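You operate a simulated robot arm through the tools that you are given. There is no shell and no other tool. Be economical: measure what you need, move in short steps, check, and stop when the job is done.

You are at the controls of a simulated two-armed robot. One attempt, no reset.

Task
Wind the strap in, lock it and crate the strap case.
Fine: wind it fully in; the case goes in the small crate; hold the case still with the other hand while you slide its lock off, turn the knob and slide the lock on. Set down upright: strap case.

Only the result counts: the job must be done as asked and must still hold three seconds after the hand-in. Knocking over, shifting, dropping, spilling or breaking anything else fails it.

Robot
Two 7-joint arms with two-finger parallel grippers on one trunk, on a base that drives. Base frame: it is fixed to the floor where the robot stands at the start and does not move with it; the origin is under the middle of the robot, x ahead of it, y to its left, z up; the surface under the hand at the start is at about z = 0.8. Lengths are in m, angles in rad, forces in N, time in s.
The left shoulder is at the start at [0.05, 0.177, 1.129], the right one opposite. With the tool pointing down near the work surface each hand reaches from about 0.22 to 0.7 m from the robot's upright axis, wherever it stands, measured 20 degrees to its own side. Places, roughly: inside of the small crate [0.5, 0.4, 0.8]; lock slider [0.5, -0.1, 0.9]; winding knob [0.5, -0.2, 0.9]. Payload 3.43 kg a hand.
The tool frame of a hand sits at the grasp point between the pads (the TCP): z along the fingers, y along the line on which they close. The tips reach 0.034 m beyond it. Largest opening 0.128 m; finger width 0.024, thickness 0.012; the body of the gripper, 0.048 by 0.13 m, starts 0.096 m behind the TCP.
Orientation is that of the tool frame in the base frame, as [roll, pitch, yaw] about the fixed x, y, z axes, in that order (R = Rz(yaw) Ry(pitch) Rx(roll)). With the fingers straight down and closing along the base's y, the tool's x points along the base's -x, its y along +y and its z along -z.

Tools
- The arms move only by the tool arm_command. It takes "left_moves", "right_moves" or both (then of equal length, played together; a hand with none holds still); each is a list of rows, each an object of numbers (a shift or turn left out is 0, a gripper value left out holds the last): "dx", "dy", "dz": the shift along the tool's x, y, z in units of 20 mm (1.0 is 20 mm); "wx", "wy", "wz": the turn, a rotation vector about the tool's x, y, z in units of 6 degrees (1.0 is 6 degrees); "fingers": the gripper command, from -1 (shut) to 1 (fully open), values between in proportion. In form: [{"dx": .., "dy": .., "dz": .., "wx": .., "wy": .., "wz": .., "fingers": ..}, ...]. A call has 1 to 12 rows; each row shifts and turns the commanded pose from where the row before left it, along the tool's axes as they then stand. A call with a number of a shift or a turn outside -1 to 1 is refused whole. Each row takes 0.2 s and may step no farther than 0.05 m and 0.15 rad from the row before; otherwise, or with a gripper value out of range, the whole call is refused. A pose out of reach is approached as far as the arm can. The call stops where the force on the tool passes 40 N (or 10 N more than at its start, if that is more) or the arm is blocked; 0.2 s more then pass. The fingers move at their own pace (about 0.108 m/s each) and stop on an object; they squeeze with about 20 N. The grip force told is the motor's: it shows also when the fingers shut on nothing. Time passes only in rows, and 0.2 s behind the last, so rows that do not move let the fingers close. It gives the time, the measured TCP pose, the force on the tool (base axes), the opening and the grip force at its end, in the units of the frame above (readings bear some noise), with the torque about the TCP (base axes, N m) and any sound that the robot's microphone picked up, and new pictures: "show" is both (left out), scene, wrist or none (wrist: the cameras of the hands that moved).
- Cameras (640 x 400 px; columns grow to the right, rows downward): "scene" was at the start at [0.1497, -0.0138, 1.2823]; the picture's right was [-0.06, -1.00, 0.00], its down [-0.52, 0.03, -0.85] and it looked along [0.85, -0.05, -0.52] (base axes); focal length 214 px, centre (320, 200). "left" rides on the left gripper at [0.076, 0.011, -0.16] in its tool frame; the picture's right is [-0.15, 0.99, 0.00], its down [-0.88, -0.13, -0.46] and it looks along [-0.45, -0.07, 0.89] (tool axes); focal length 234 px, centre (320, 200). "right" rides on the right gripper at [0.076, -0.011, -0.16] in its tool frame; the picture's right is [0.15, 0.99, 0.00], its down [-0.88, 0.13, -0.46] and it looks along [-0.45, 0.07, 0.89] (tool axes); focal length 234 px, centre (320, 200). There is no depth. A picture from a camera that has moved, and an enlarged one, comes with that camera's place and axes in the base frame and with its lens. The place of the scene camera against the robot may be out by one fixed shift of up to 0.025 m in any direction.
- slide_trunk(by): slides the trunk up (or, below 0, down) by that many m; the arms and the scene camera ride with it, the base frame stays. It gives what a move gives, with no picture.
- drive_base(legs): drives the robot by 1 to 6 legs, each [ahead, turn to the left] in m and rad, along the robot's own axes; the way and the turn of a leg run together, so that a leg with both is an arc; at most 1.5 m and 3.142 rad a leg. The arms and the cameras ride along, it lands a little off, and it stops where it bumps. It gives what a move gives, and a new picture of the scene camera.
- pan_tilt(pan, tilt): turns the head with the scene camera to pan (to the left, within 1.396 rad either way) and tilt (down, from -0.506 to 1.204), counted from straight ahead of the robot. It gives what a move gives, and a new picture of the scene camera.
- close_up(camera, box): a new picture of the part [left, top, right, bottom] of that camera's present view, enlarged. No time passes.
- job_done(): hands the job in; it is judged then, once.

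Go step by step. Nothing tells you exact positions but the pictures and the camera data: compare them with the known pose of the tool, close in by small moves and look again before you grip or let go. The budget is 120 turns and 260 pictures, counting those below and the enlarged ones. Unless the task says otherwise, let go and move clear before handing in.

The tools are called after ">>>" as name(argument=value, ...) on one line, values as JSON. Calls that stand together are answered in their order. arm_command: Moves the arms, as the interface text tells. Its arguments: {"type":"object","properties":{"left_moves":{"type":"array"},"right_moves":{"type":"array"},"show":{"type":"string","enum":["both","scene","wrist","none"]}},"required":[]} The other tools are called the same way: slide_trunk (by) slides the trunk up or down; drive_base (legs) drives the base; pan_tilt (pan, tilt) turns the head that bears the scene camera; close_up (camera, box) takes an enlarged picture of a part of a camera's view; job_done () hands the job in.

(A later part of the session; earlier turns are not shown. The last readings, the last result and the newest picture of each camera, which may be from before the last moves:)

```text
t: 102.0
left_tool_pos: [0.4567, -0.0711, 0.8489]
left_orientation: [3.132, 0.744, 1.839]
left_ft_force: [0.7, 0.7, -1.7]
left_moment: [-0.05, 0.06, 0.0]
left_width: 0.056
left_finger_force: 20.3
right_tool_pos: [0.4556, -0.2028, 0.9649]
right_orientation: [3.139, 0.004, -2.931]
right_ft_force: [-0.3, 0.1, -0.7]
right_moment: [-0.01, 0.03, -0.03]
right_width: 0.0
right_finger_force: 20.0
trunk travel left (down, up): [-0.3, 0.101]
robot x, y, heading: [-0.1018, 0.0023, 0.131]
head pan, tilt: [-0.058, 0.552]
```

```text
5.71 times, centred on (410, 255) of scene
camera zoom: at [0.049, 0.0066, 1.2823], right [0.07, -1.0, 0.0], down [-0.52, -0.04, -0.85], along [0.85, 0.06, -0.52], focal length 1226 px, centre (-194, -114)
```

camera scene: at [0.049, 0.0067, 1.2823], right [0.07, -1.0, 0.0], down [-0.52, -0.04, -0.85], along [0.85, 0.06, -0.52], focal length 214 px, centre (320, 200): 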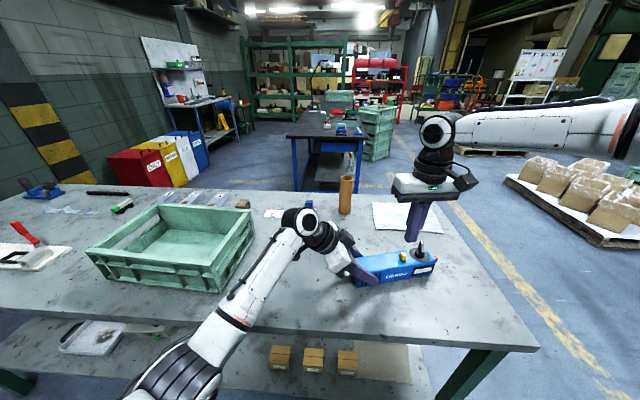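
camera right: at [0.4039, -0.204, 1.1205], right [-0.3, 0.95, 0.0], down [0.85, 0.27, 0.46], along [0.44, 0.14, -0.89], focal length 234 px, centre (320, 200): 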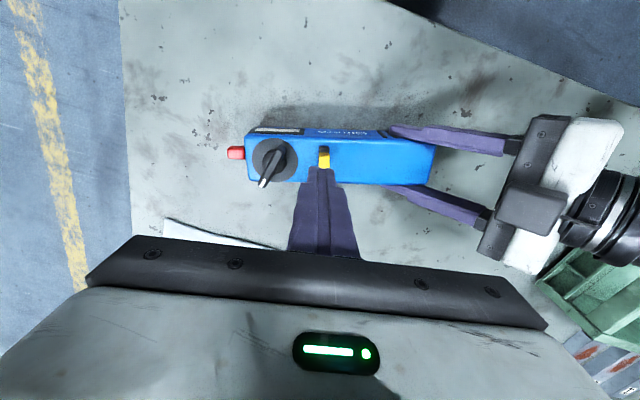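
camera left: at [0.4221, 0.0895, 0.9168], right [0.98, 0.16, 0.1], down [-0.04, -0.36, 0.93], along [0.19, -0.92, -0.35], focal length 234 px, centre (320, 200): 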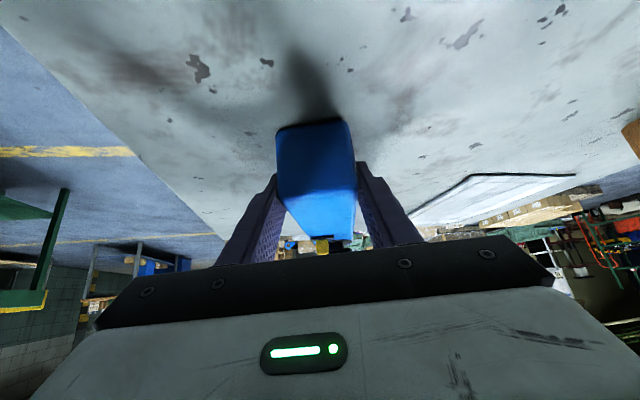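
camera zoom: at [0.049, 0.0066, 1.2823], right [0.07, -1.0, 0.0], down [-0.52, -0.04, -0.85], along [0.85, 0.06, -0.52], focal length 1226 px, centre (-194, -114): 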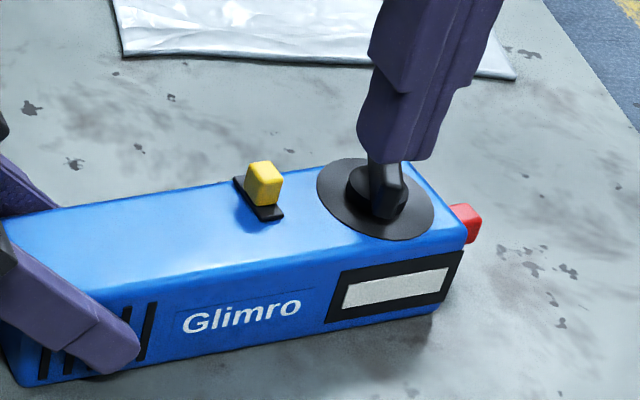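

>>> arm_command(right_moves=[{"dy": -1}, {"dy": -1}, {"dy": -1}, {}], show="none")

>>> close_up(camera="right", box=[300, 60, 460, 200])

>>> close_up(camera="scene", box=[390, 230, 450, 270])

```text
t: 103.0
left_tool_pos: [0.4576, -0.0727, 0.8499]
left_orientation: [3.133, 0.746, 1.84]
left_ft_force: [0.4, 0.4, -1.8]
left_moment: [0.01, 0.04, 0.05]
left_width: 0.0561
left_finger_force: 20.0
right_tool_pos: [0.4693, -0.2617, 0.9638]
right_orientation: [3.138, 0.004, -2.93]
right_ft_force: [-0.4, 0.0, 0.7]
right_moment: [0.02, 0.02, 0.02]
right_width: 0.0001
right_finger_force: 19.5
trunk travel left (down, up): [-0.3, 0.101]
robot x, y, heading: [-0.1023, 0.0008, 0.121]
head pan, tilt: [-0.058, 0.552]
```

```text
2.86 times, centred on (380, 130) of right
camera zoom: at [0.3959, -0.2891, 1.1241], right [-0.35, 0.94, 0.0], down [0.83, 0.31, 0.46], along [0.43, 0.16, -0.89], focal length 669 px, centre (149, 400)
```

zoom: 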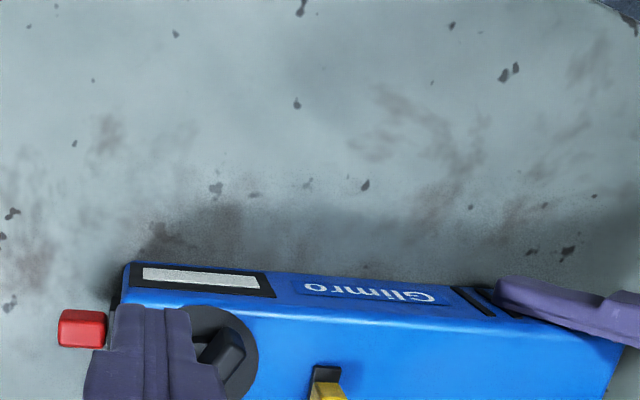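

```text
10.00 times, centred on (420, 250) of scene
camera zoom: at [0.0491, 0.0068, 1.2823], right [0.07, -1.0, 0.0], down [-0.52, -0.04, -0.85], along [0.85, 0.06, -0.52], focal length 2145 px, centre (-680, -300)
```

zoom: 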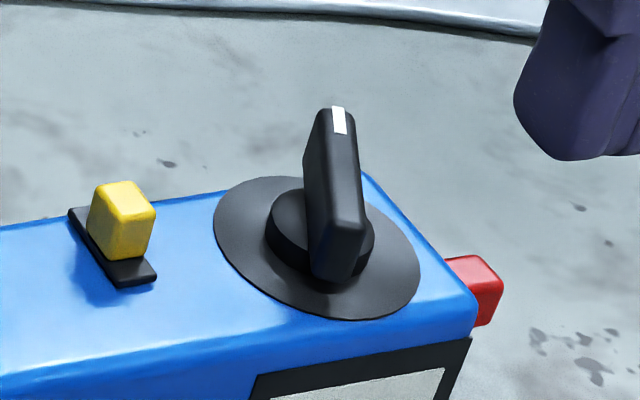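

>>> close_up(camera="right", box=[310, 140, 490, 250])

```text
3.56 times, centred on (400, 195) of right
camera zoom: at [0.3959, -0.2891, 1.1241], right [-0.35, 0.94, 0.0], down [0.83, 0.31, 0.46], along [0.43, 0.16, -0.89], focal length 833 px, centre (36, 218)
```

zoom: 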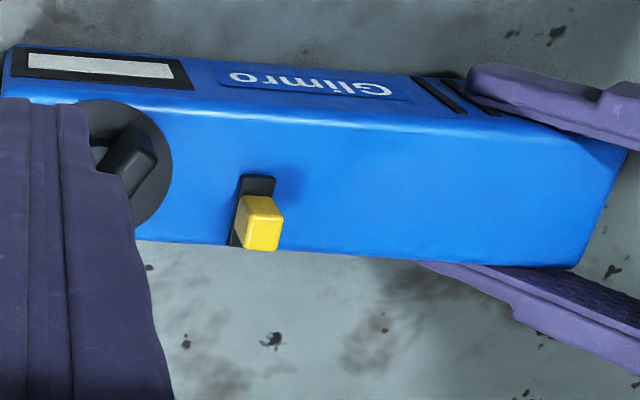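

The lock plate is flush with the far side of the case again, as at the start: locked. Now release the left hand, raise both hands clear, and turn the base right to re-grip the case near its middle with the left hand vertical.

>>> arm_command(left_moves=[{"fingers": 0.4}, {"fingers": 0.4}, {}, {"dx": -0.675, "dz": -0.738}, {"dx": -0.675, "dz": -0.738}, {"dx": -0.675, "dz": -0.738}, {"dx": -0.675, "dz": -0.738}, {"dx": -0.675, "dz": -0.738}, {"dx": -0.675, "dz": -0.738}, {"dx": -0.675, "dz": -0.738}, {"dx": -0.675, "dz": -0.738}], right_moves=[{"dz": -1}, {"dz": -1}, {"dz": -1}, {"dz": -1}, {"dx": 0.8, "dz": -1}, {"dx": 0.8, "dz": -1}, {"dx": 0.8, "dz": -1}, {"dx": 0.8, "dz": -1}, {"dx": 0.8, "dz": -1}, {}, {}], show="none")

>>> arm_command(left_moves=[{"wy": 1}, {"wy": 1}, {"wy": 1}, {"wy": 1}, {"wy": 1}, {"wy": 1}, {"wy": 1}, {}], show="none")

>>> drive_base(legs=[[0.0, -0.28]])

```text
t: 105.4
left_tool_pos: [0.4552, -0.0702, 1.0107]
left_orientation: [3.132, 0.743, 1.838]
left_ft_force: [0.7, -0.5, -0.3]
left_moment: [-0.01, 0.02, -0.01]
left_width: 0.0894
left_finger_force: 0.1
right_tool_pos: [0.3897, -0.2789, 1.1448]
right_orientation: [3.139, 0.002, -2.931]
right_ft_force: [0.0, -0.8, 0.0]
right_moment: [-0.01, 0.01, -0.03]
right_width: 0.0002
right_finger_force: 19.9
trunk travel left (down, up): [-0.3, 0.101]
robot x, y, heading: [-0.1, 0.0003, 0.128]
head pan, tilt: [-0.058, 0.552]
```

```text
t: 107.4
left_tool_pos: [0.46, -0.0349, 1.0182]
left_orientation: [3.135, 0.11, 1.895]
left_ft_force: [0.1, -0.1, -0.4]
left_moment: [0.01, -0.01, 0.01]
left_width: 0.0898
left_finger_force: 0.0
left hand out of reach, approached as far as the arm can: row 6, 7
right_tool_pos: [0.3892, -0.2783, 1.1436]
right_orientation: [3.137, 0.003, -2.931]
right_ft_force: [-0.2, 0.0, -0.6]
right_moment: [-0.02, 0.02, 0.01]
right_width: 0.0
right_finger_force: 20.5
trunk travel left (down, up): [-0.3, 0.101]
robot x, y, heading: [-0.1024, -0.0001, 0.127]
head pan, tilt: [-0.058, 0.552]
stopped in row 8 (left hand): the arm was blocked; the commanded pose is now the measured one
```

```text
t: 108.8
left_tool_pos: [0.4285, -0.1871, 1.0196]
left_orientation: [3.134, 0.11, 1.616]
left_ft_force: [-0.1, 0.5, -0.6]
left_moment: [0.0, -0.03, 0.01]
left_width: 0.0895
left_finger_force: 0.0
right_tool_pos: [0.2955, -0.4018, 1.1444]
right_orientation: [3.138, 0.006, 3.074]
right_ft_force: [-0.5, -0.4, 0.0]
right_moment: [0.0, -0.01, 0.01]
right_width: 0.0005
right_finger_force: 20.2
trunk travel left (down, up): [-0.3, 0.101]
robot x, y, heading: [-0.1021, 0.0011, -0.149]
head pan, tilt: [-0.058, 0.552]
camera scene: at [0.0468, -0.0377, 1.2823], right [-0.2, -0.98, 0.0], down [-0.51, 0.11, -0.85], along [0.83, -0.17, -0.52], focal length 214 px, centre (320, 200)
```

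scene: 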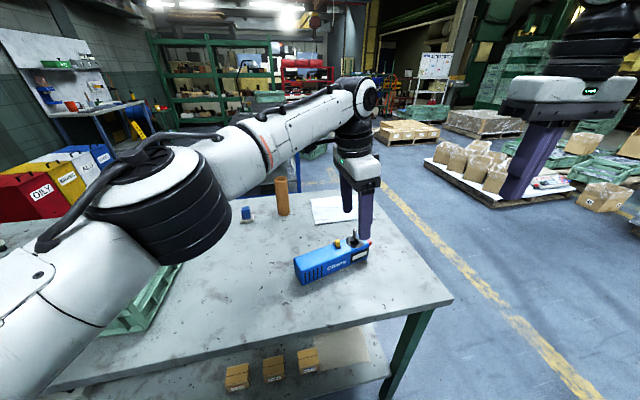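

>>> arm_command(left_moves=[{"dx": 0.7, "dy": 0.8}, {"dx": 0.7, "dy": 0.8}, {"dx": 0.7, "dy": 0.8}, {"wy": 0.52}, {"wy": 0.53}, {"wz": -0.7}, {"wz": -0.7}, {"wz": -0.7}, {}], show="both")

>>> close_up(camera="left", box=[220, 40, 420, 260])

```text
t: 111.0
left_tool_pos: [0.5001, -0.0918, 1.008]
left_orientation: [-3.124, 0.055, 1.897]
left_ft_force: [-0.3, 1.6, 1.1]
left_moment: [0.01, 0.02, 0.0]
left_width: 0.0897
left_finger_force: 0.0
left hand out of reach, approached as far as the arm can: row 4, 5
right_tool_pos: [0.2942, -0.401, 1.1439]
right_orientation: [3.139, 0.003, 3.075]
right_ft_force: [0.5, 0.4, 0.6]
right_moment: [-0.05, -0.01, 0.0]
right_width: 0.0
right_finger_force: 20.5
trunk travel left (down, up): [-0.3, 0.101]
robot x, y, heading: [-0.1033, 0.0025, -0.147]
head pan, tilt: [-0.058, 0.552]
stopped in row 9 (left hand): the arm was blocked; the commanded pose is now the measured one
camera scene: at [0.0472, -0.0371, 1.2823], right [-0.2, -0.98, 0.0], down [-0.51, 0.11, -0.85], along [0.83, -0.17, -0.52], focal length 214 px, centre (320, 200)
camera left: at [0.4859, -0.0074, 1.1644], right [0.98, 0.18, -0.01], down [0.16, -0.85, 0.51], along [0.08, -0.5, -0.86], focal length 234 px, centre (320, 200)
```

scene: 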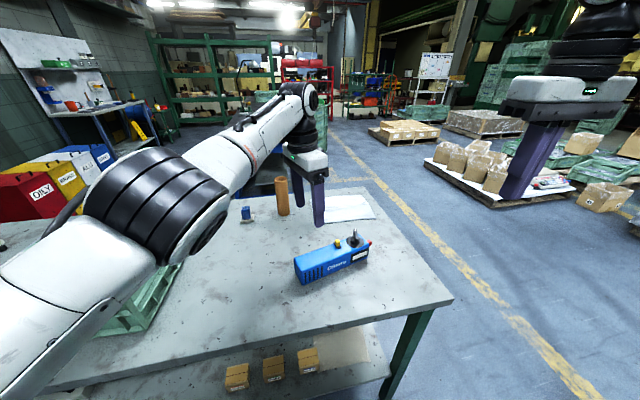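
left: 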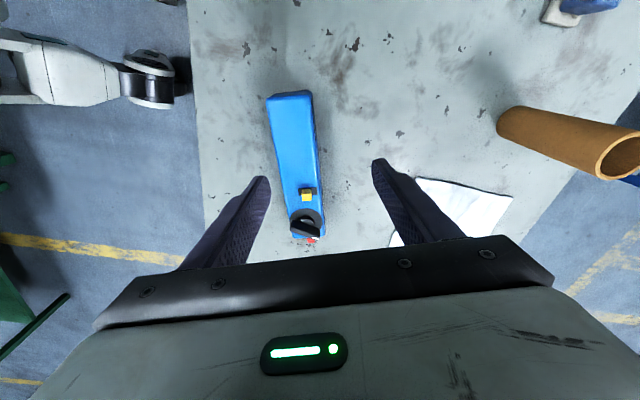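

```text
1.82 times, centred on (320, 150) of left
camera zoom: at [0.4859, -0.0074, 1.1644], right [0.98, 0.18, -0.01], down [0.16, -0.85, 0.51], along [0.08, -0.5, -0.86], focal length 426 px, centre (320, 291)
```

zoom: 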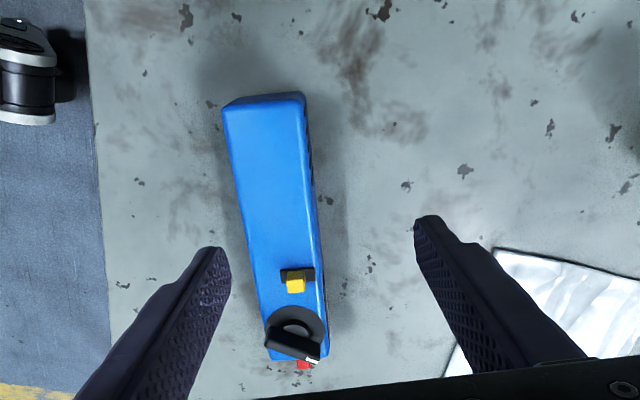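

The left arm's elbow posture is awkward. I'll retract the left hand toward its starting area to recover posture.

>>> arm_command(left_moves=[{"dz": -1}, {"dz": -1}, {"dx": 0.8, "dy": -0.8, "dz": -0.6}, {"dx": 0.8, "dy": -0.8, "dz": -0.6}, {"dx": 0.8, "dy": -0.8, "dz": -0.6}, {"dx": 0.8, "dy": -0.8, "dz": -0.6}, {"dx": 0.8, "dy": -0.8, "dz": -0.6}, {"dx": 0.8, "dy": -0.8, "dz": -0.6}, {"dx": 0.8, "dy": -0.8, "dz": -0.6}, {"dx": 0.8, "dy": -0.8, "dz": -0.6}, {"dx": 0.8, "dy": -0.8, "dz": -0.6}], show="scene")

```text
t: 113.4
left_tool_pos: [0.3097, 0.0089, 1.1492]
left_orientation: [-3.126, 0.052, 1.89]
left_ft_force: [0.3, 0.0, 0.4]
left_moment: [-0.03, 0.04, 0.01]
left_width: 0.0892
left_finger_force: 0.1
left hand out of reach, approached as far as the arm can: row 1, 2
right_tool_pos: [0.2941, -0.4024, 1.1447]
right_orientation: [3.137, 0.005, 3.075]
right_ft_force: [0.0, -0.3, 0.0]
right_moment: [0.0, -0.03, 0.01]
right_width: 0.0003
right_finger_force: 20.0
trunk travel left (down, up): [-0.3, 0.101]
robot x, y, heading: [-0.1, 0.0008, -0.15]
head pan, tilt: [-0.058, 0.552]
camera scene: at [0.0467, -0.0371, 1.2824], right [-0.2, -0.98, 0.0], down [-0.51, 0.11, -0.85], along [0.83, -0.17, -0.52], focal length 214 px, centre (320, 200)
```

scene: 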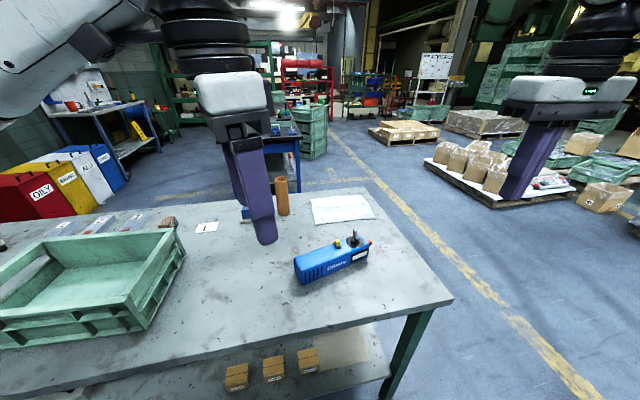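

>>> arm_command(left_moves=[{"wy": 0.5, "wz": 0.5}, {"dx": -0.96, "dy": 0.6, "dz": 0.75}, {"dx": -0.96, "dy": 0.6, "dz": 0.75}, {"dx": -0.96, "dy": 0.6, "dz": 0.75}, {"dx": -0.96, "dy": 0.6, "dz": 0.75}, {"dx": -0.96, "dy": 0.6, "dz": 0.75}, {"dx": -0.96, "dy": 0.6, "dz": 0.75}, {"dx": -0.96, "dy": 0.6, "dz": 0.75}, {"dx": -0.96, "dy": 0.6, "dz": 0.75}, {"dx": -0.96, "dy": 0.6, "dz": 0.75}, {"dx": -0.96, "dy": 0.6, "dz": 0.75}], show="both")

```text
t: 116.0
left_tool_pos: [0.4804, -0.1023, 0.9981]
left_orientation: [-3.115, -0.003, 1.897]
left_ft_force: [0.3, 0.1, -0.4]
left_moment: [0.04, 0.0, 0.03]
left_width: 0.0897
left_finger_force: 0.0
left hand out of reach, approached as far as the arm can: row 11
right_tool_pos: [0.2949, -0.4018, 1.144]
right_orientation: [3.137, 0.006, 3.075]
right_ft_force: [-0.4, -0.1, 0.7]
right_moment: [0.02, 0.02, 0.02]
right_width: 0.0
right_finger_force: 19.6
trunk travel left (down, up): [-0.3, 0.101]
robot x, y, heading: [-0.0982, 0.0012, -0.143]
head pan, tilt: [-0.058, 0.552]
stopped in row 11 (left hand): the arm was blocked; the commanded pose is now the measured one
camera scene: at [0.0474, -0.0371, 1.2823], right [-0.2, -0.98, 0.0], down [-0.51, 0.11, -0.85], along [0.83, -0.17, -0.52], focal length 214 px, centre (320, 200)
camera left: at [0.4712, -0.0259, 1.1591], right [0.98, 0.18, -0.03], down [0.17, -0.87, 0.46], along [0.06, -0.45, -0.89], focal length 234 px, centre (320, 200)
```

scene: 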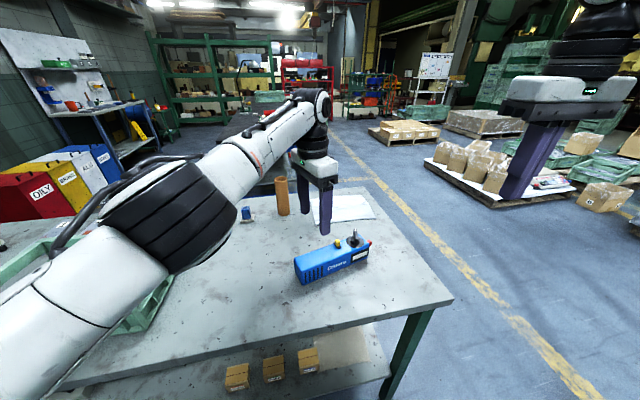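
left: 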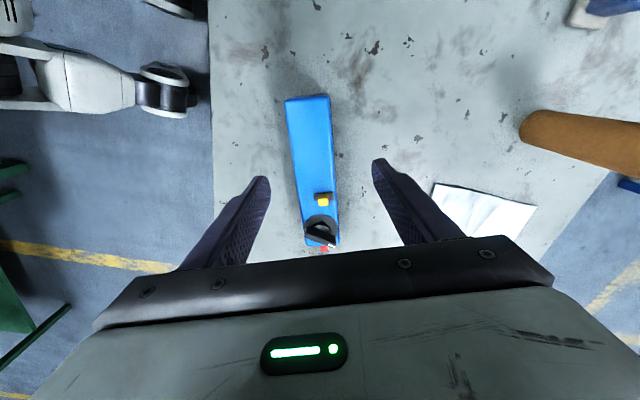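

>>> drive_base(legs=[[0.0, -0.2]])

```text
t: 117.1
left_tool_pos: [0.4469, -0.2144, 0.9967]
left_orientation: [-3.113, -0.005, 1.697]
left_ft_force: [0.6, 0.2, -0.5]
left_moment: [0.03, -0.02, 0.02]
left_width: 0.0895
left_finger_force: 0.1
right_tool_pos: [0.2062, -0.4728, 1.1437]
right_orientation: [3.137, 0.006, 2.877]
right_ft_force: [-0.2, 0.6, -0.4]
right_moment: [0.04, -0.04, -0.02]
right_width: 0.0002
right_finger_force: 19.8
trunk travel left (down, up): [-0.3, 0.101]
robot x, y, heading: [-0.0967, -0.0018, -0.348]
head pan, tilt: [-0.058, 0.552]
camera scene: at [0.0374, -0.0685, 1.2824], right [-0.39, -0.92, 0.0], down [-0.48, 0.21, -0.85], along [0.78, -0.34, -0.52], focal length 214 px, centre (320, 200)
```

scene: 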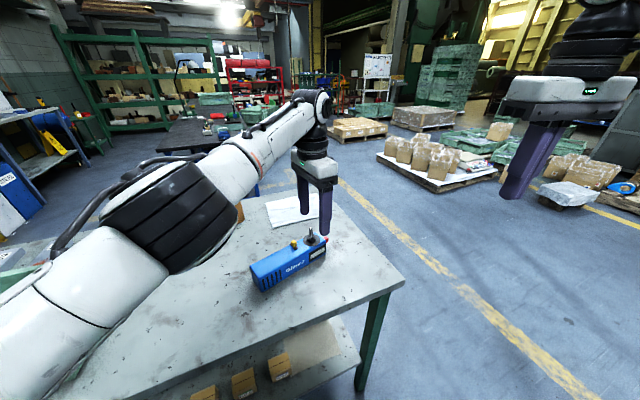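

>>> arm_command(left_moves=[{"wz": -0.68, "wx": -0.27}, {"wz": -0.67}, {"dx": 0.73, "dy": 0.58}, {"dx": 0.73, "dy": 0.58}, {"dx": 0.73, "dy": 0.58}, {"dx": 0.73, "dy": 0.58}, {"dz": 1}, {"dz": 1}, {}], show="both")

>>> close_up(camera="left", box=[220, 60, 420, 260])

```text
t: 119.1
left_tool_pos: [0.4786, -0.1455, 0.9558]
left_orientation: [-3.141, -0.006, 1.838]
left_ft_force: [0.1, 0.1, 0.2]
left_moment: [-0.01, -0.02, -0.01]
left_width: 0.0898
left_finger_force: 0.0
right_tool_pos: [0.2068, -0.4732, 1.1438]
right_orientation: [3.138, 0.006, 2.875]
right_ft_force: [0.2, -0.7, 0.2]
right_moment: [0.0, 0.04, 0.01]
right_width: 0.0001
right_finger_force: 20.1
trunk travel left (down, up): [-0.3, 0.101]
robot x, y, heading: [-0.1036, -0.0026, -0.343]
head pan, tilt: [-0.058, 0.552]
camera scene: at [0.0382, -0.0678, 1.2823], right [-0.39, -0.92, 0.0], down [-0.48, 0.21, -0.85], along [0.78, -0.34, -0.52], focal length 214 px, centre (320, 200)
camera left: at [0.469, -0.071, 1.1179], right [0.99, 0.12, 0.0], down [0.11, -0.89, 0.45], along [0.05, -0.45, -0.89], focal length 234 px, centre (320, 200)
```

scene: 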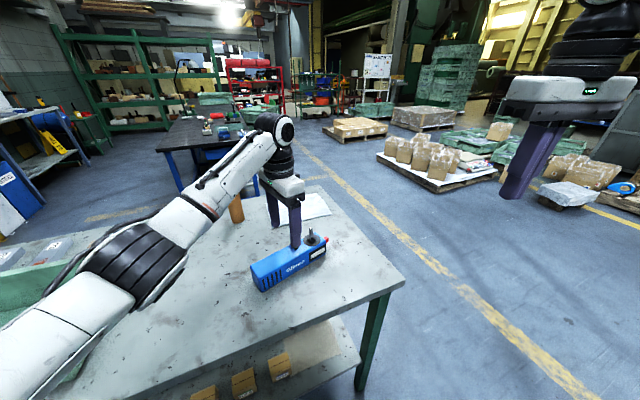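
left: 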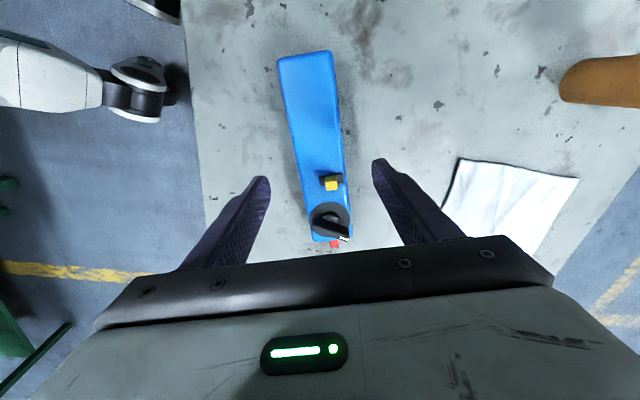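

```text
2.00 times, centred on (320, 160) of left
camera zoom: at [0.469, -0.071, 1.1179], right [0.99, 0.12, 0.0], down [0.11, -0.89, 0.45], along [0.05, -0.45, -0.89], focal length 468 px, centre (320, 280)
```

zoom: 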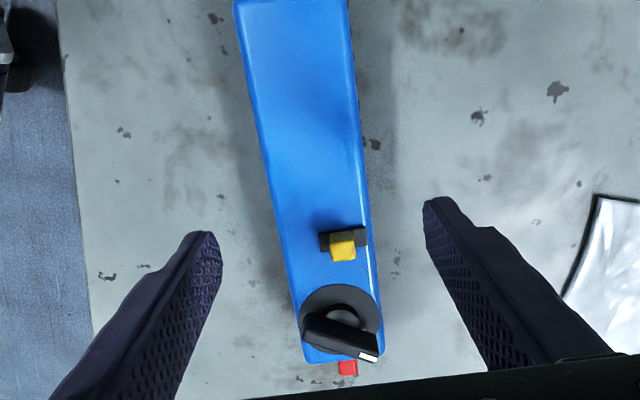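

>>> arm_command(left_moves=[{"dz": 1}, {"dz": 1}, {"dz": 1}, {"dz": 1}, {"dz": 1}, {"dz": 0.5}, {}], show="none")

>>> close_up(camera="left", box=[180, 60, 460, 280])

>>> close_up(camera="scene", box=[230, 210, 350, 300])

```text
t: 120.7
left_tool_pos: [0.4781, -0.1458, 0.8469]
left_orientation: [-3.141, -0.006, 1.839]
left_ft_force: [-0.8, -0.2, 0.3]
left_moment: [0.01, -0.02, -0.02]
left_width: 0.0897
left_finger_force: 0.1
right_tool_pos: [0.2064, -0.4721, 1.1428]
right_orientation: [3.139, 0.004, 2.876]
right_ft_force: [0.0, -0.2, 0.8]
right_moment: [0.02, 0.0, -0.01]
right_width: 0.0
right_finger_force: 19.8
trunk travel left (down, up): [-0.3, 0.101]
robot x, y, heading: [-0.1048, -0.0025, -0.35]
head pan, tilt: [-0.058, 0.552]
```

```text
1.82 times, centred on (320, 170) of left
camera zoom: at [0.4688, -0.0704, 1.0084], right [0.99, 0.12, 0.0], down [0.11, -0.89, 0.45], along [0.05, -0.45, -0.89], focal length 426 px, centre (320, 254)
```

zoom: 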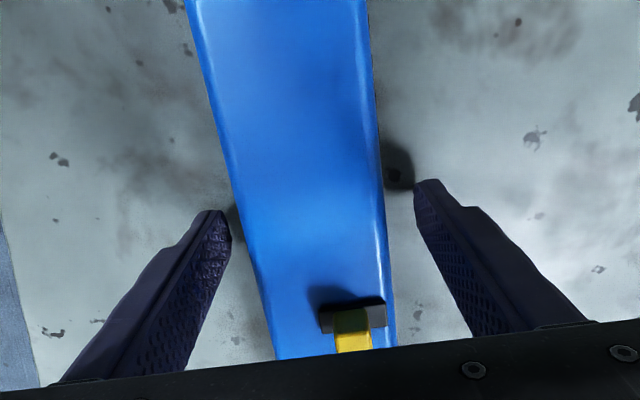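

```text
4.44 times, centred on (290, 255) of scene
camera zoom: at [0.0383, -0.0677, 1.2823], right [-0.39, -0.92, 0.0], down [-0.48, 0.21, -0.85], along [0.78, -0.34, -0.52], focal length 953 px, centre (453, -44)
```

zoom: 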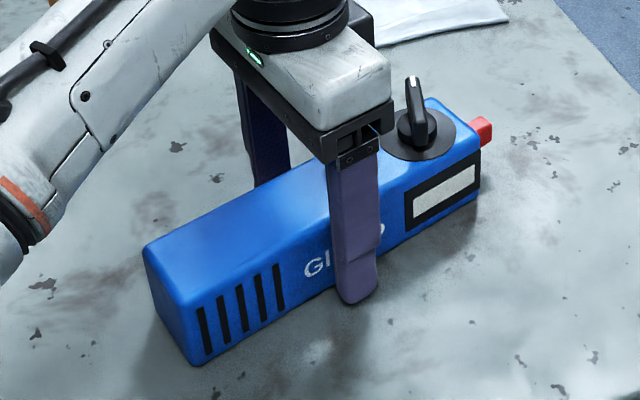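

Clear of the slider by about 1 cm. Grip and lift slightly.

>>> arm_command(left_moves=[{"fingers": -1}, {}, {}, {}, {"dz": -0.5}, {"dz": -0.5}, {"dz": -1}, {"dz": -1}, {}], show="both")

>>> close_up(camera="scene", box=[230, 190, 350, 280])

```text
t: 122.7
left_tool_pos: [0.4775, -0.146, 0.9077]
left_orientation: [3.141, -0.007, 1.84]
left_ft_force: [0.1, -0.4, -3.5]
left_moment: [0.04, 0.03, -0.01]
left_width: 0.0558
left_finger_force: 20.2
right_tool_pos: [0.2067, -0.4727, 1.1434]
right_orientation: [3.137, 0.005, 2.874]
right_ft_force: [0.0, 0.5, 0.4]
right_moment: [-0.02, 0.0, 0.01]
right_width: 0.0
right_finger_force: 20.2
trunk travel left (down, up): [-0.3, 0.101]
robot x, y, heading: [-0.1003, 0.002, -0.344]
head pan, tilt: [-0.058, 0.552]
camera scene: at [0.0387, -0.0678, 1.2822], right [-0.39, -0.92, 0.0], down [-0.48, 0.21, -0.85], along [0.78, -0.34, -0.52], focal length 214 px, centre (320, 200)
camera left: at [0.469, -0.0706, 1.0684], right [0.99, 0.12, 0.0], down [0.11, -0.89, 0.45], along [0.05, -0.45, -0.89], focal length 234 px, centre (320, 200)
```

scene: 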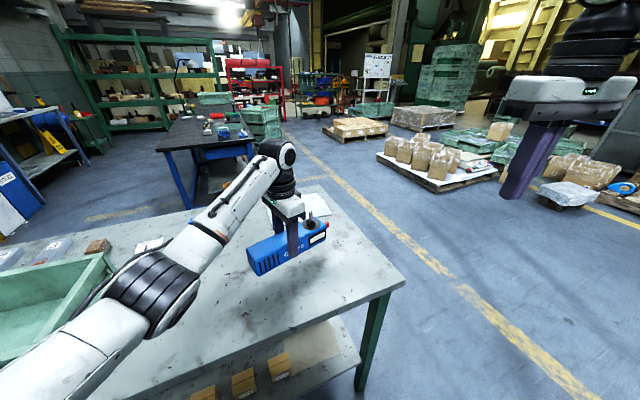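
left: 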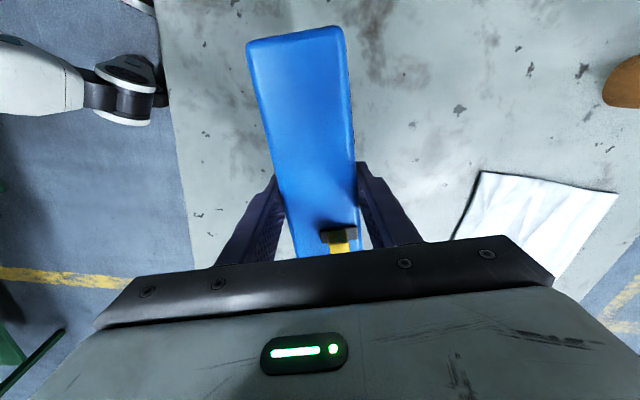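

```text
4.44 times, centred on (290, 235) of scene
camera zoom: at [0.0387, -0.0678, 1.2822], right [-0.39, -0.92, 0.0], down [-0.48, 0.21, -0.85], along [0.78, -0.34, -0.52], focal length 953 px, centre (453, 44)
```

zoom: 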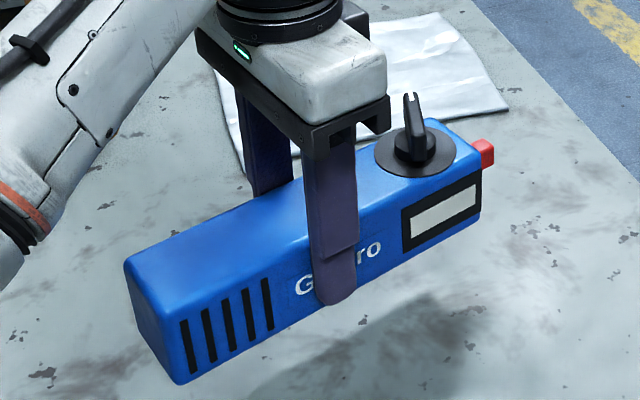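

Held level. Raise it and turn the base left toward the crate.

>>> arm_command(left_moves=[{"dz": -1}, {"dz": -1}, {"dz": -1}, {"dz": -1}, {"dz": -1}, {"dz": -1}, {"dz": -1}, {}], show="none")

>>> drive_base(legs=[[0.0, 0.6]])

>>> pan_tilt(pan=0.4, tilt=0.7)

```text
t: 124.5
left_tool_pos: [0.4784, -0.147, 1.0473]
left_orientation: [3.141, -0.007, 1.84]
left_ft_force: [0.1, -0.7, -4.2]
left_moment: [0.03, 0.04, 0.01]
left_width: 0.0557
left_finger_force: 19.6
right_tool_pos: [0.2074, -0.4725, 1.143]
right_orientation: [3.137, 0.003, 2.876]
right_ft_force: [-0.6, 0.7, -0.4]
right_moment: [-0.04, -0.05, 0.0]
right_width: 0.0
right_finger_force: 20.0
trunk travel left (down, up): [-0.3, 0.101]
robot x, y, heading: [-0.1005, 0.0033, -0.347]
head pan, tilt: [-0.058, 0.552]
```

```text
t: 126.6
left_tool_pos: [0.4605, 0.2068, 1.0477]
left_orientation: [-3.142, -0.006, 2.439]
left_ft_force: [0.7, -0.2, -3.6]
left_moment: [-0.01, 0.07, 0.05]
left_width: 0.0557
left_finger_force: 19.7
right_tool_pos: [0.4205, -0.2147, 1.1444]
right_orientation: [3.137, 0.003, -2.807]
right_ft_force: [0.3, -0.2, 0.6]
right_moment: [0.0, 0.02, 0.01]
right_width: 0.0001
right_finger_force: 19.9
trunk travel left (down, up): [-0.3, 0.101]
robot x, y, heading: [-0.0995, 0.002, 0.25]
head pan, tilt: [-0.058, 0.552]
camera scene: at [0.0463, 0.027, 1.2822], right [0.19, -0.98, 0.0], down [-0.51, -0.1, -0.85], along [0.84, 0.16, -0.52], focal length 214 px, centre (320, 200)
```

scene: 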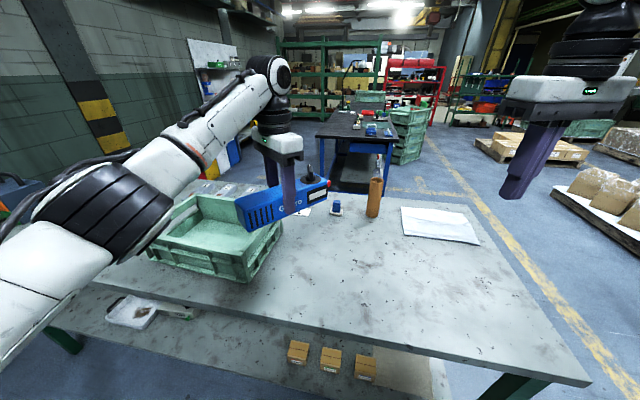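

```text
t: 127.5
left_tool_pos: [0.4598, 0.2065, 1.0471]
left_orientation: [-3.141, -0.008, 2.44]
left_ft_force: [0.7, -0.1, -3.9]
left_moment: [0.03, 0.05, -0.02]
left_width: 0.0561
left_finger_force: 19.5
right_tool_pos: [0.419, -0.2163, 1.1443]
right_orientation: [3.138, 0.004, -2.808]
right_ft_force: [0.2, 0.3, -0.7]
right_moment: [0.03, 0.01, 0.01]
right_width: 0.0
right_finger_force: 20.0
trunk travel left (down, up): [-0.3, 0.101]
robot x, y, heading: [-0.1031, -0.0035, 0.255]
head pan, tilt: [0.4, 0.7]
camera scene: at [0.0257, 0.0606, 1.2693], right [0.61, -0.8, 0.0], down [-0.51, -0.39, -0.76], along [0.61, 0.46, -0.64], focal length 214 px, centre (320, 200)
```

scene: 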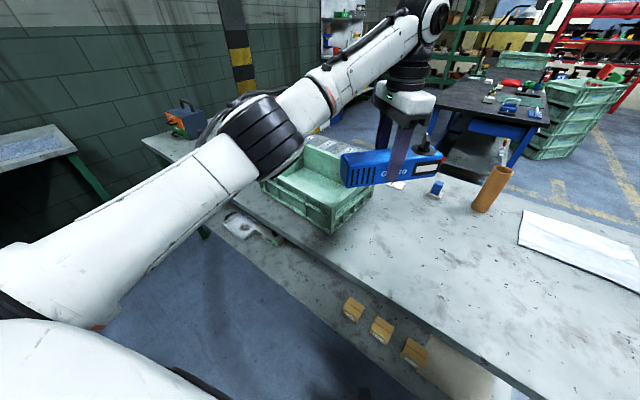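

The crate is best reached from further left, so I'll back up a bit, drive left along the table, and face it again.

>>> drive_base(legs=[[-0.1, 0.0], [0.0, 1.32], [0.33, 0.0], [0.0, -1.4]])

>>> pan_tilt(pan=0.0, tilt=0.65)

```text
t: 137.1
left_tool_pos: [0.3785, 0.4639, 1.049]
left_orientation: [-3.141, -0.008, 2.36]
left_ft_force: [0.4, -0.3, -3.6]
left_moment: [0.08, 0.04, -0.02]
left_width: 0.0559
left_finger_force: 20.1
right_tool_pos: [0.3044, 0.0472, 1.1445]
right_orientation: [3.141, 0.004, -2.888]
right_ft_force: [-0.2, 0.4, -0.9]
right_moment: [0.01, -0.01, 0.01]
right_width: 0.0001
right_finger_force: 20.0
trunk travel left (down, up): [-0.3, 0.101]
robot x, y, heading: [-0.1946, 0.302, 0.176]
head pan, tilt: [0.4, 0.7]
camera scene: at [-0.0651, 0.3528, 1.2693], right [0.54, -0.84, 0.0], down [-0.54, -0.35, -0.76], along [0.64, 0.41, -0.64], focal length 214 px, centre (320, 200)
```

scene: 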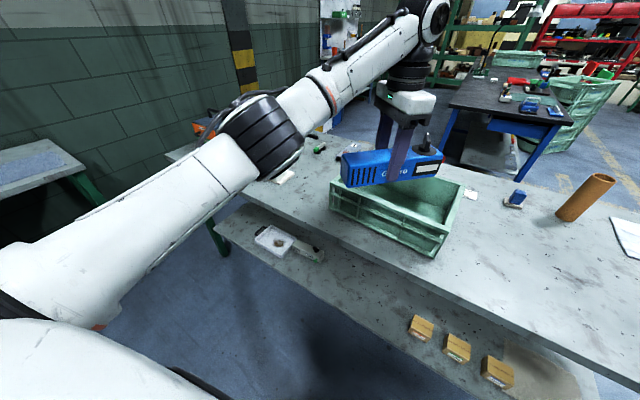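

```text
t: 137.9
left_tool_pos: [0.379, 0.4634, 1.0474]
left_orientation: [-3.142, -0.007, 2.36]
left_ft_force: [0.4, 0.6, -3.1]
left_moment: [0.05, 0.02, 0.0]
left_width: 0.056
left_finger_force: 20.2
right_tool_pos: [0.3061, 0.0467, 1.1441]
right_orientation: [3.139, 0.004, -2.887]
right_ft_force: [0.6, -0.9, -0.5]
right_moment: [-0.01, 0.02, -0.03]
right_width: 0.0
right_finger_force: 20.2
trunk travel left (down, up): [-0.3, 0.101]
robot x, y, heading: [-0.1982, 0.304, 0.171]
head pan, tilt: [0.0, 0.649]
camera scene: at [-0.051, 0.3219, 1.2736], right [0.17, -0.99, 0.0], down [-0.6, -0.1, -0.8], along [0.78, 0.14, -0.6], focal length 214 px, centre (320, 200)
```

scene: 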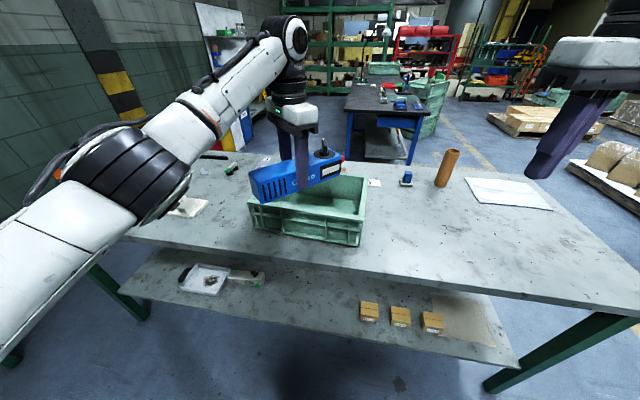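

>>> arm_command(left_moves=[{"wz": 0.95}, {"wz": 0.95}, {"wz": 0.95}, {"wz": 0.95}, {"wz": 0.95}, {"wz": 0.95}, {"wz": 0.95}, {"wz": 0.9}, {}], show="both")

```text
t: 139.9
left_tool_pos: [0.3797, 0.4638, 1.0476]
left_orientation: [-3.134, -0.006, 1.567]
left_ft_force: [0.3, -0.1, -3.7]
left_moment: [0.07, -0.01, 0.03]
left_width: 0.0561
left_finger_force: 19.8
right_tool_pos: [0.305, 0.0463, 1.1427]
right_orientation: [3.138, 0.004, -2.888]
right_ft_force: [0.0, 0.2, 0.4]
right_moment: [0.03, -0.02, -0.01]
right_width: 0.0
right_finger_force: 20.5
trunk travel left (down, up): [-0.3, 0.101]
robot x, y, heading: [-0.1951, 0.3012, 0.171]
head pan, tilt: [0.0, 0.649]
camera scene: at [-0.051, 0.3218, 1.2736], right [0.17, -0.99, 0.0], down [-0.6, -0.1, -0.8], along [0.78, 0.14, -0.6], focal length 214 px, centre (320, 200)
camera left: at [0.391, 0.5387, 1.208], right [0.99, -0.15, -0.01], down [-0.13, -0.88, 0.45], along [-0.07, -0.45, -0.89], focal length 234 px, centre (320, 200)
```

scene: 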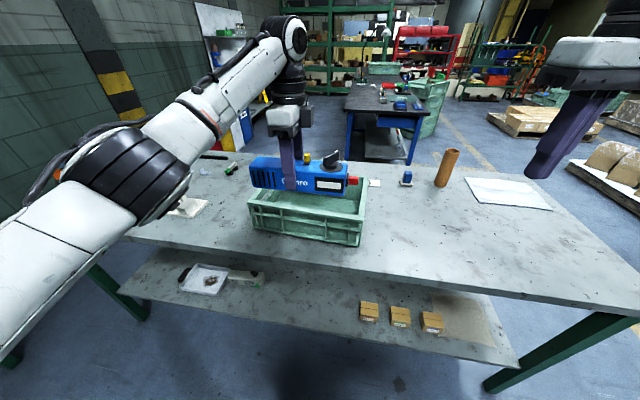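
left: 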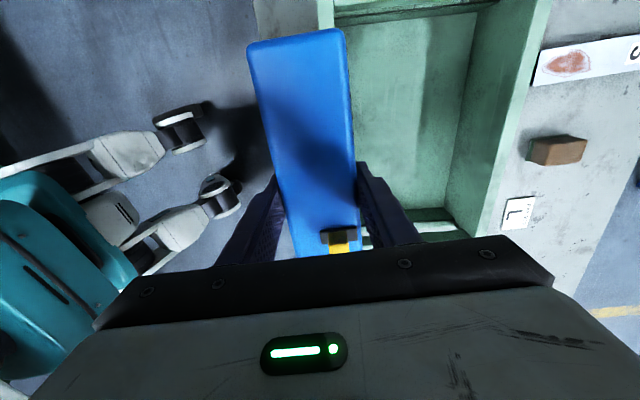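

The crate interior is ≈ x 0.405–0.60, y 0.286–0.584, turned ~2–3°. Drive forward 0.12 m to bring the case over it.

>>> drive_base(legs=[[0.12, 0.0]])

>>> close_up(camera="left", box=[0, 0, 640, 400])

```text
t: 141.2
left_tool_pos: [0.4972, 0.4825, 1.0467]
left_orientation: [-3.135, -0.004, 1.567]
left_ft_force: [0.1, 0.7, -4.7]
left_moment: [0.09, 0.05, -0.01]
left_width: 0.0562
left_finger_force: 20.1
right_tool_pos: [0.423, 0.0662, 1.1426]
right_orientation: [3.138, 0.004, -2.888]
right_ft_force: [-0.1, 0.1, -0.2]
right_moment: [-0.01, 0.04, 0.02]
right_width: 0.0
right_finger_force: 20.5
trunk travel left (down, up): [-0.3, 0.101]
robot x, y, heading: [-0.0755, 0.3269, 0.172]
head pan, tilt: [0.0, 0.649]
camera scene: at [0.0673, 0.3419, 1.2734], right [0.17, -0.99, 0.0], down [-0.6, -0.1, -0.8], along [0.78, 0.13, -0.61], focal length 214 px, centre (320, 200)
```

scene: 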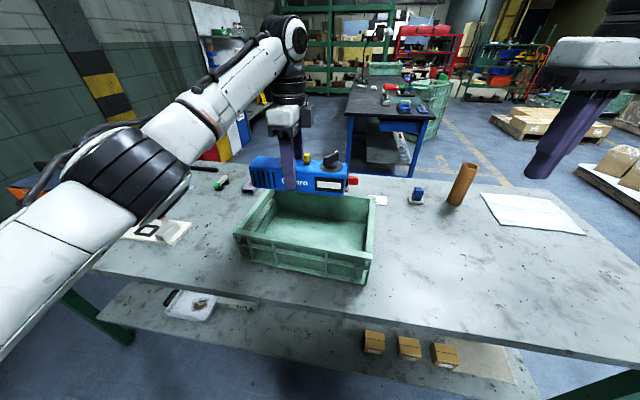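

```text
1.00 times, centred on (320, 200) of left (not enlarged: the box is as wide or as high as the picture)
camera zoom: at [0.5094, 0.558, 1.2076], right [0.99, -0.15, -0.01], down [-0.13, -0.88, 0.45], along [-0.07, -0.45, -0.89], focal length 234 px, centre (320, 200)
```

zoom: 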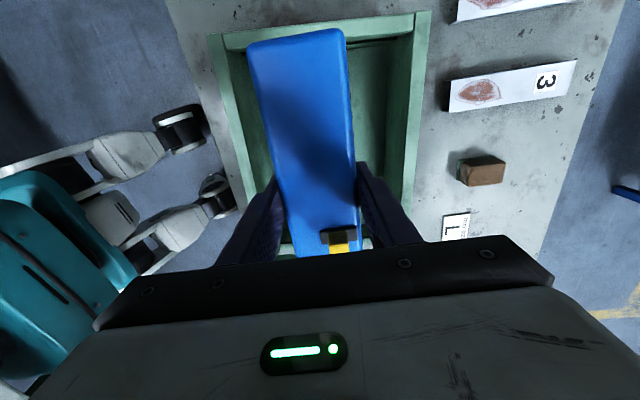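

>>> arm_command(left_moves=[{"wz": 0.45}, {"dx": -0.6, "dy": 0.25}, {"dx": -0.6, "dy": 0.25}, {}, {"dz": 1}, {"dz": 1}, {"dz": 1}, {"dz": 1}, {}], show="both")

>>> close_up(camera="scene", box=[210, 130, 410, 290])

```text
t: 143.2
left_tool_pos: [0.5051, 0.4595, 0.9677]
left_orientation: [-3.135, -0.003, 1.518]
left_ft_force: [-0.5, -0.5, -2.7]
left_moment: [0.05, -0.01, 0.01]
left_width: 0.0559
left_finger_force: 19.7
right_tool_pos: [0.4215, 0.0656, 1.1441]
right_orientation: [3.139, 0.003, -2.89]
right_ft_force: [0.1, -0.7, 0.3]
right_moment: [0.03, -0.02, -0.02]
right_width: 0.0002
right_finger_force: 20.1
trunk travel left (down, up): [-0.3, 0.101]
robot x, y, heading: [-0.0752, 0.3237, 0.166]
head pan, tilt: [0.0, 0.649]
camera scene: at [0.0664, 0.3417, 1.2736], right [0.17, -0.99, 0.0], down [-0.6, -0.1, -0.8], along [0.79, 0.13, -0.6], focal length 214 px, centre (320, 200)
camera left: at [0.5202, 0.5337, 1.1283], right [0.98, -0.2, -0.01], down [-0.17, -0.87, 0.45], along [-0.09, -0.44, -0.89], focal length 234 px, centre (320, 200)
```

scene: 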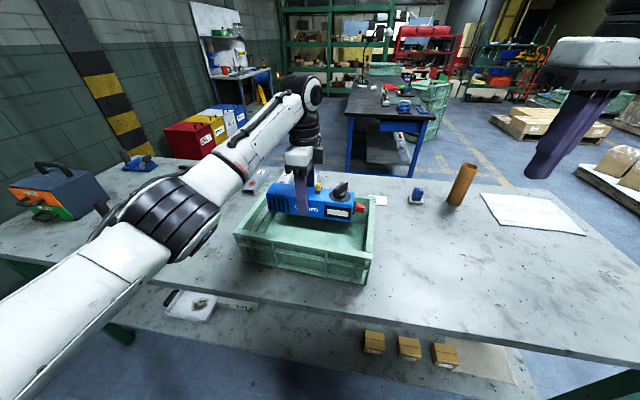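
left: 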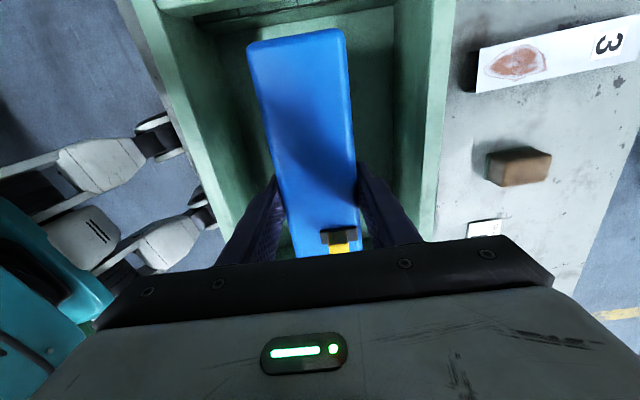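

```text
2.50 times, centred on (310, 210) of scene
camera zoom: at [0.0664, 0.3417, 1.2736], right [0.17, -0.99, 0.0], down [-0.6, -0.1, -0.8], along [0.79, 0.13, -0.6], focal length 536 px, centre (345, 175)
```

zoom: 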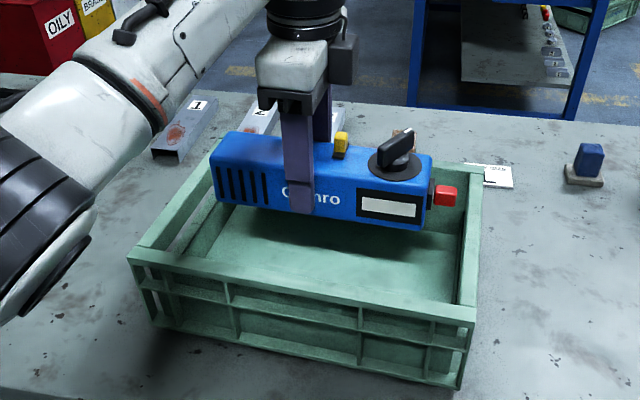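

>>> arm_command(left_moves=[{"dz": 1}, {"dz": 1}, {"dz": 1}, {"dz": 1}, {"dz": 0.4}, {}], show="wrist")

>>> close_up(camera="scene", box=[210, 130, 410, 290])

```text
t: 144.6
left_tool_pos: [0.5043, 0.4581, 0.8789]
left_orientation: [-3.137, -0.002, 1.519]
left_ft_force: [-0.2, 0.3, -3.8]
left_moment: [0.04, 0.0, -0.03]
left_width: 0.0557
left_finger_force: 19.8
right_tool_pos: [0.4225, 0.0646, 1.1434]
right_orientation: [3.138, 0.005, -2.888]
right_ft_force: [-0.3, 0.6, 0.1]
right_moment: [-0.02, -0.01, 0.03]
right_width: 0.0
right_finger_force: 20.0
trunk travel left (down, up): [-0.3, 0.101]
robot x, y, heading: [-0.0762, 0.3244, 0.17]
head pan, tilt: [0.0, 0.649]
camera left: at [0.5199, 0.5333, 1.0396], right [0.98, -0.2, -0.01], down [-0.17, -0.87, 0.45], along [-0.09, -0.44, -0.89], focal length 234 px, centre (320, 200)
```

left: 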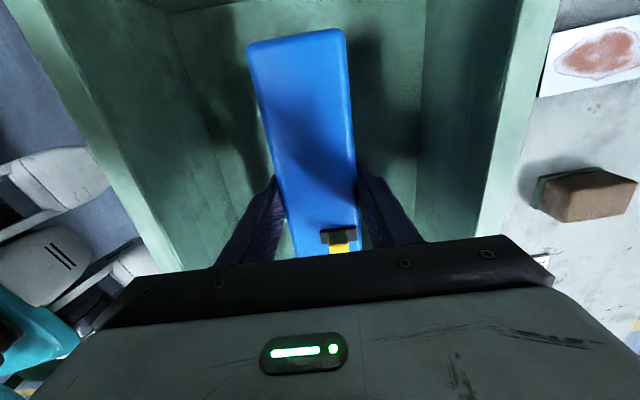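

```text
2.50 times, centred on (310, 210) of scene
camera zoom: at [0.0664, 0.3418, 1.2736], right [0.17, -0.99, 0.0], down [-0.6, -0.1, -0.8], along [0.78, 0.13, -0.6], focal length 536 px, centre (345, 175)
```

zoom: 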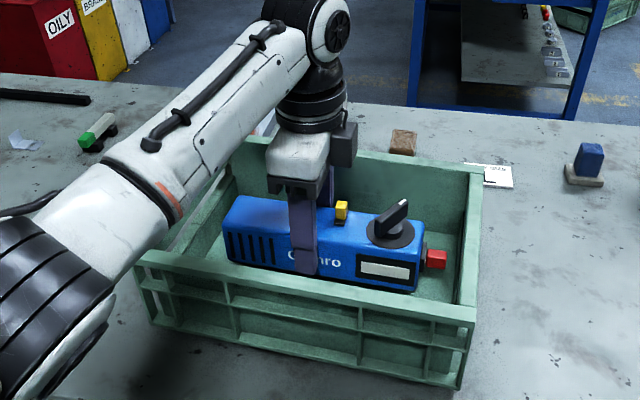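

>>> arm_command(left_moves=[{"dz": 0.3}, {"dz": 0.3}, {"dz": 0.2}, {}], show="none")

```text
t: 145.6
left_tool_pos: [0.5037, 0.4578, 0.8617]
left_orientation: [-3.137, -0.003, 1.52]
left_ft_force: [0.1, -0.2, -3.4]
left_moment: [0.07, 0.0, 0.01]
left_width: 0.056
left_finger_force: 20.0
right_tool_pos: [0.4209, 0.0643, 1.1446]
right_orientation: [3.139, 0.005, -2.889]
right_ft_force: [-0.5, 0.2, -0.9]
right_moment: [-0.02, 0.0, 0.0]
right_width: 0.0
right_finger_force: 19.7
trunk travel left (down, up): [-0.3, 0.101]
robot x, y, heading: [-0.0764, 0.3252, 0.17]
head pan, tilt: [0.0, 0.649]
```

>>> arm_command(left_moves=[{"dz": 0.1}, {"dz": 0.1}, {"dz": 0.1}, {}], show="none")

```text
t: 146.6
left_tool_pos: [0.5049, 0.4581, 0.8598]
left_orientation: [-3.141, -0.004, 1.52]
left_ft_force: [1.5, 2.7, 15.5]
left_moment: [-0.16, -0.01, 0.08]
left_width: 0.0554
left_finger_force: 20.2
right_tool_pos: [0.421, 0.0655, 1.1446]
right_orientation: [3.138, 0.005, -2.888]
right_ft_force: [0.3, -0.3, 0.5]
right_moment: [0.01, -0.01, -0.03]
right_width: 0.0
right_finger_force: 19.9
trunk travel left (down, up): [-0.3, 0.101]
robot x, y, heading: [-0.079, 0.3238, 0.166]
head pan, tilt: [0.0, 0.649]
```

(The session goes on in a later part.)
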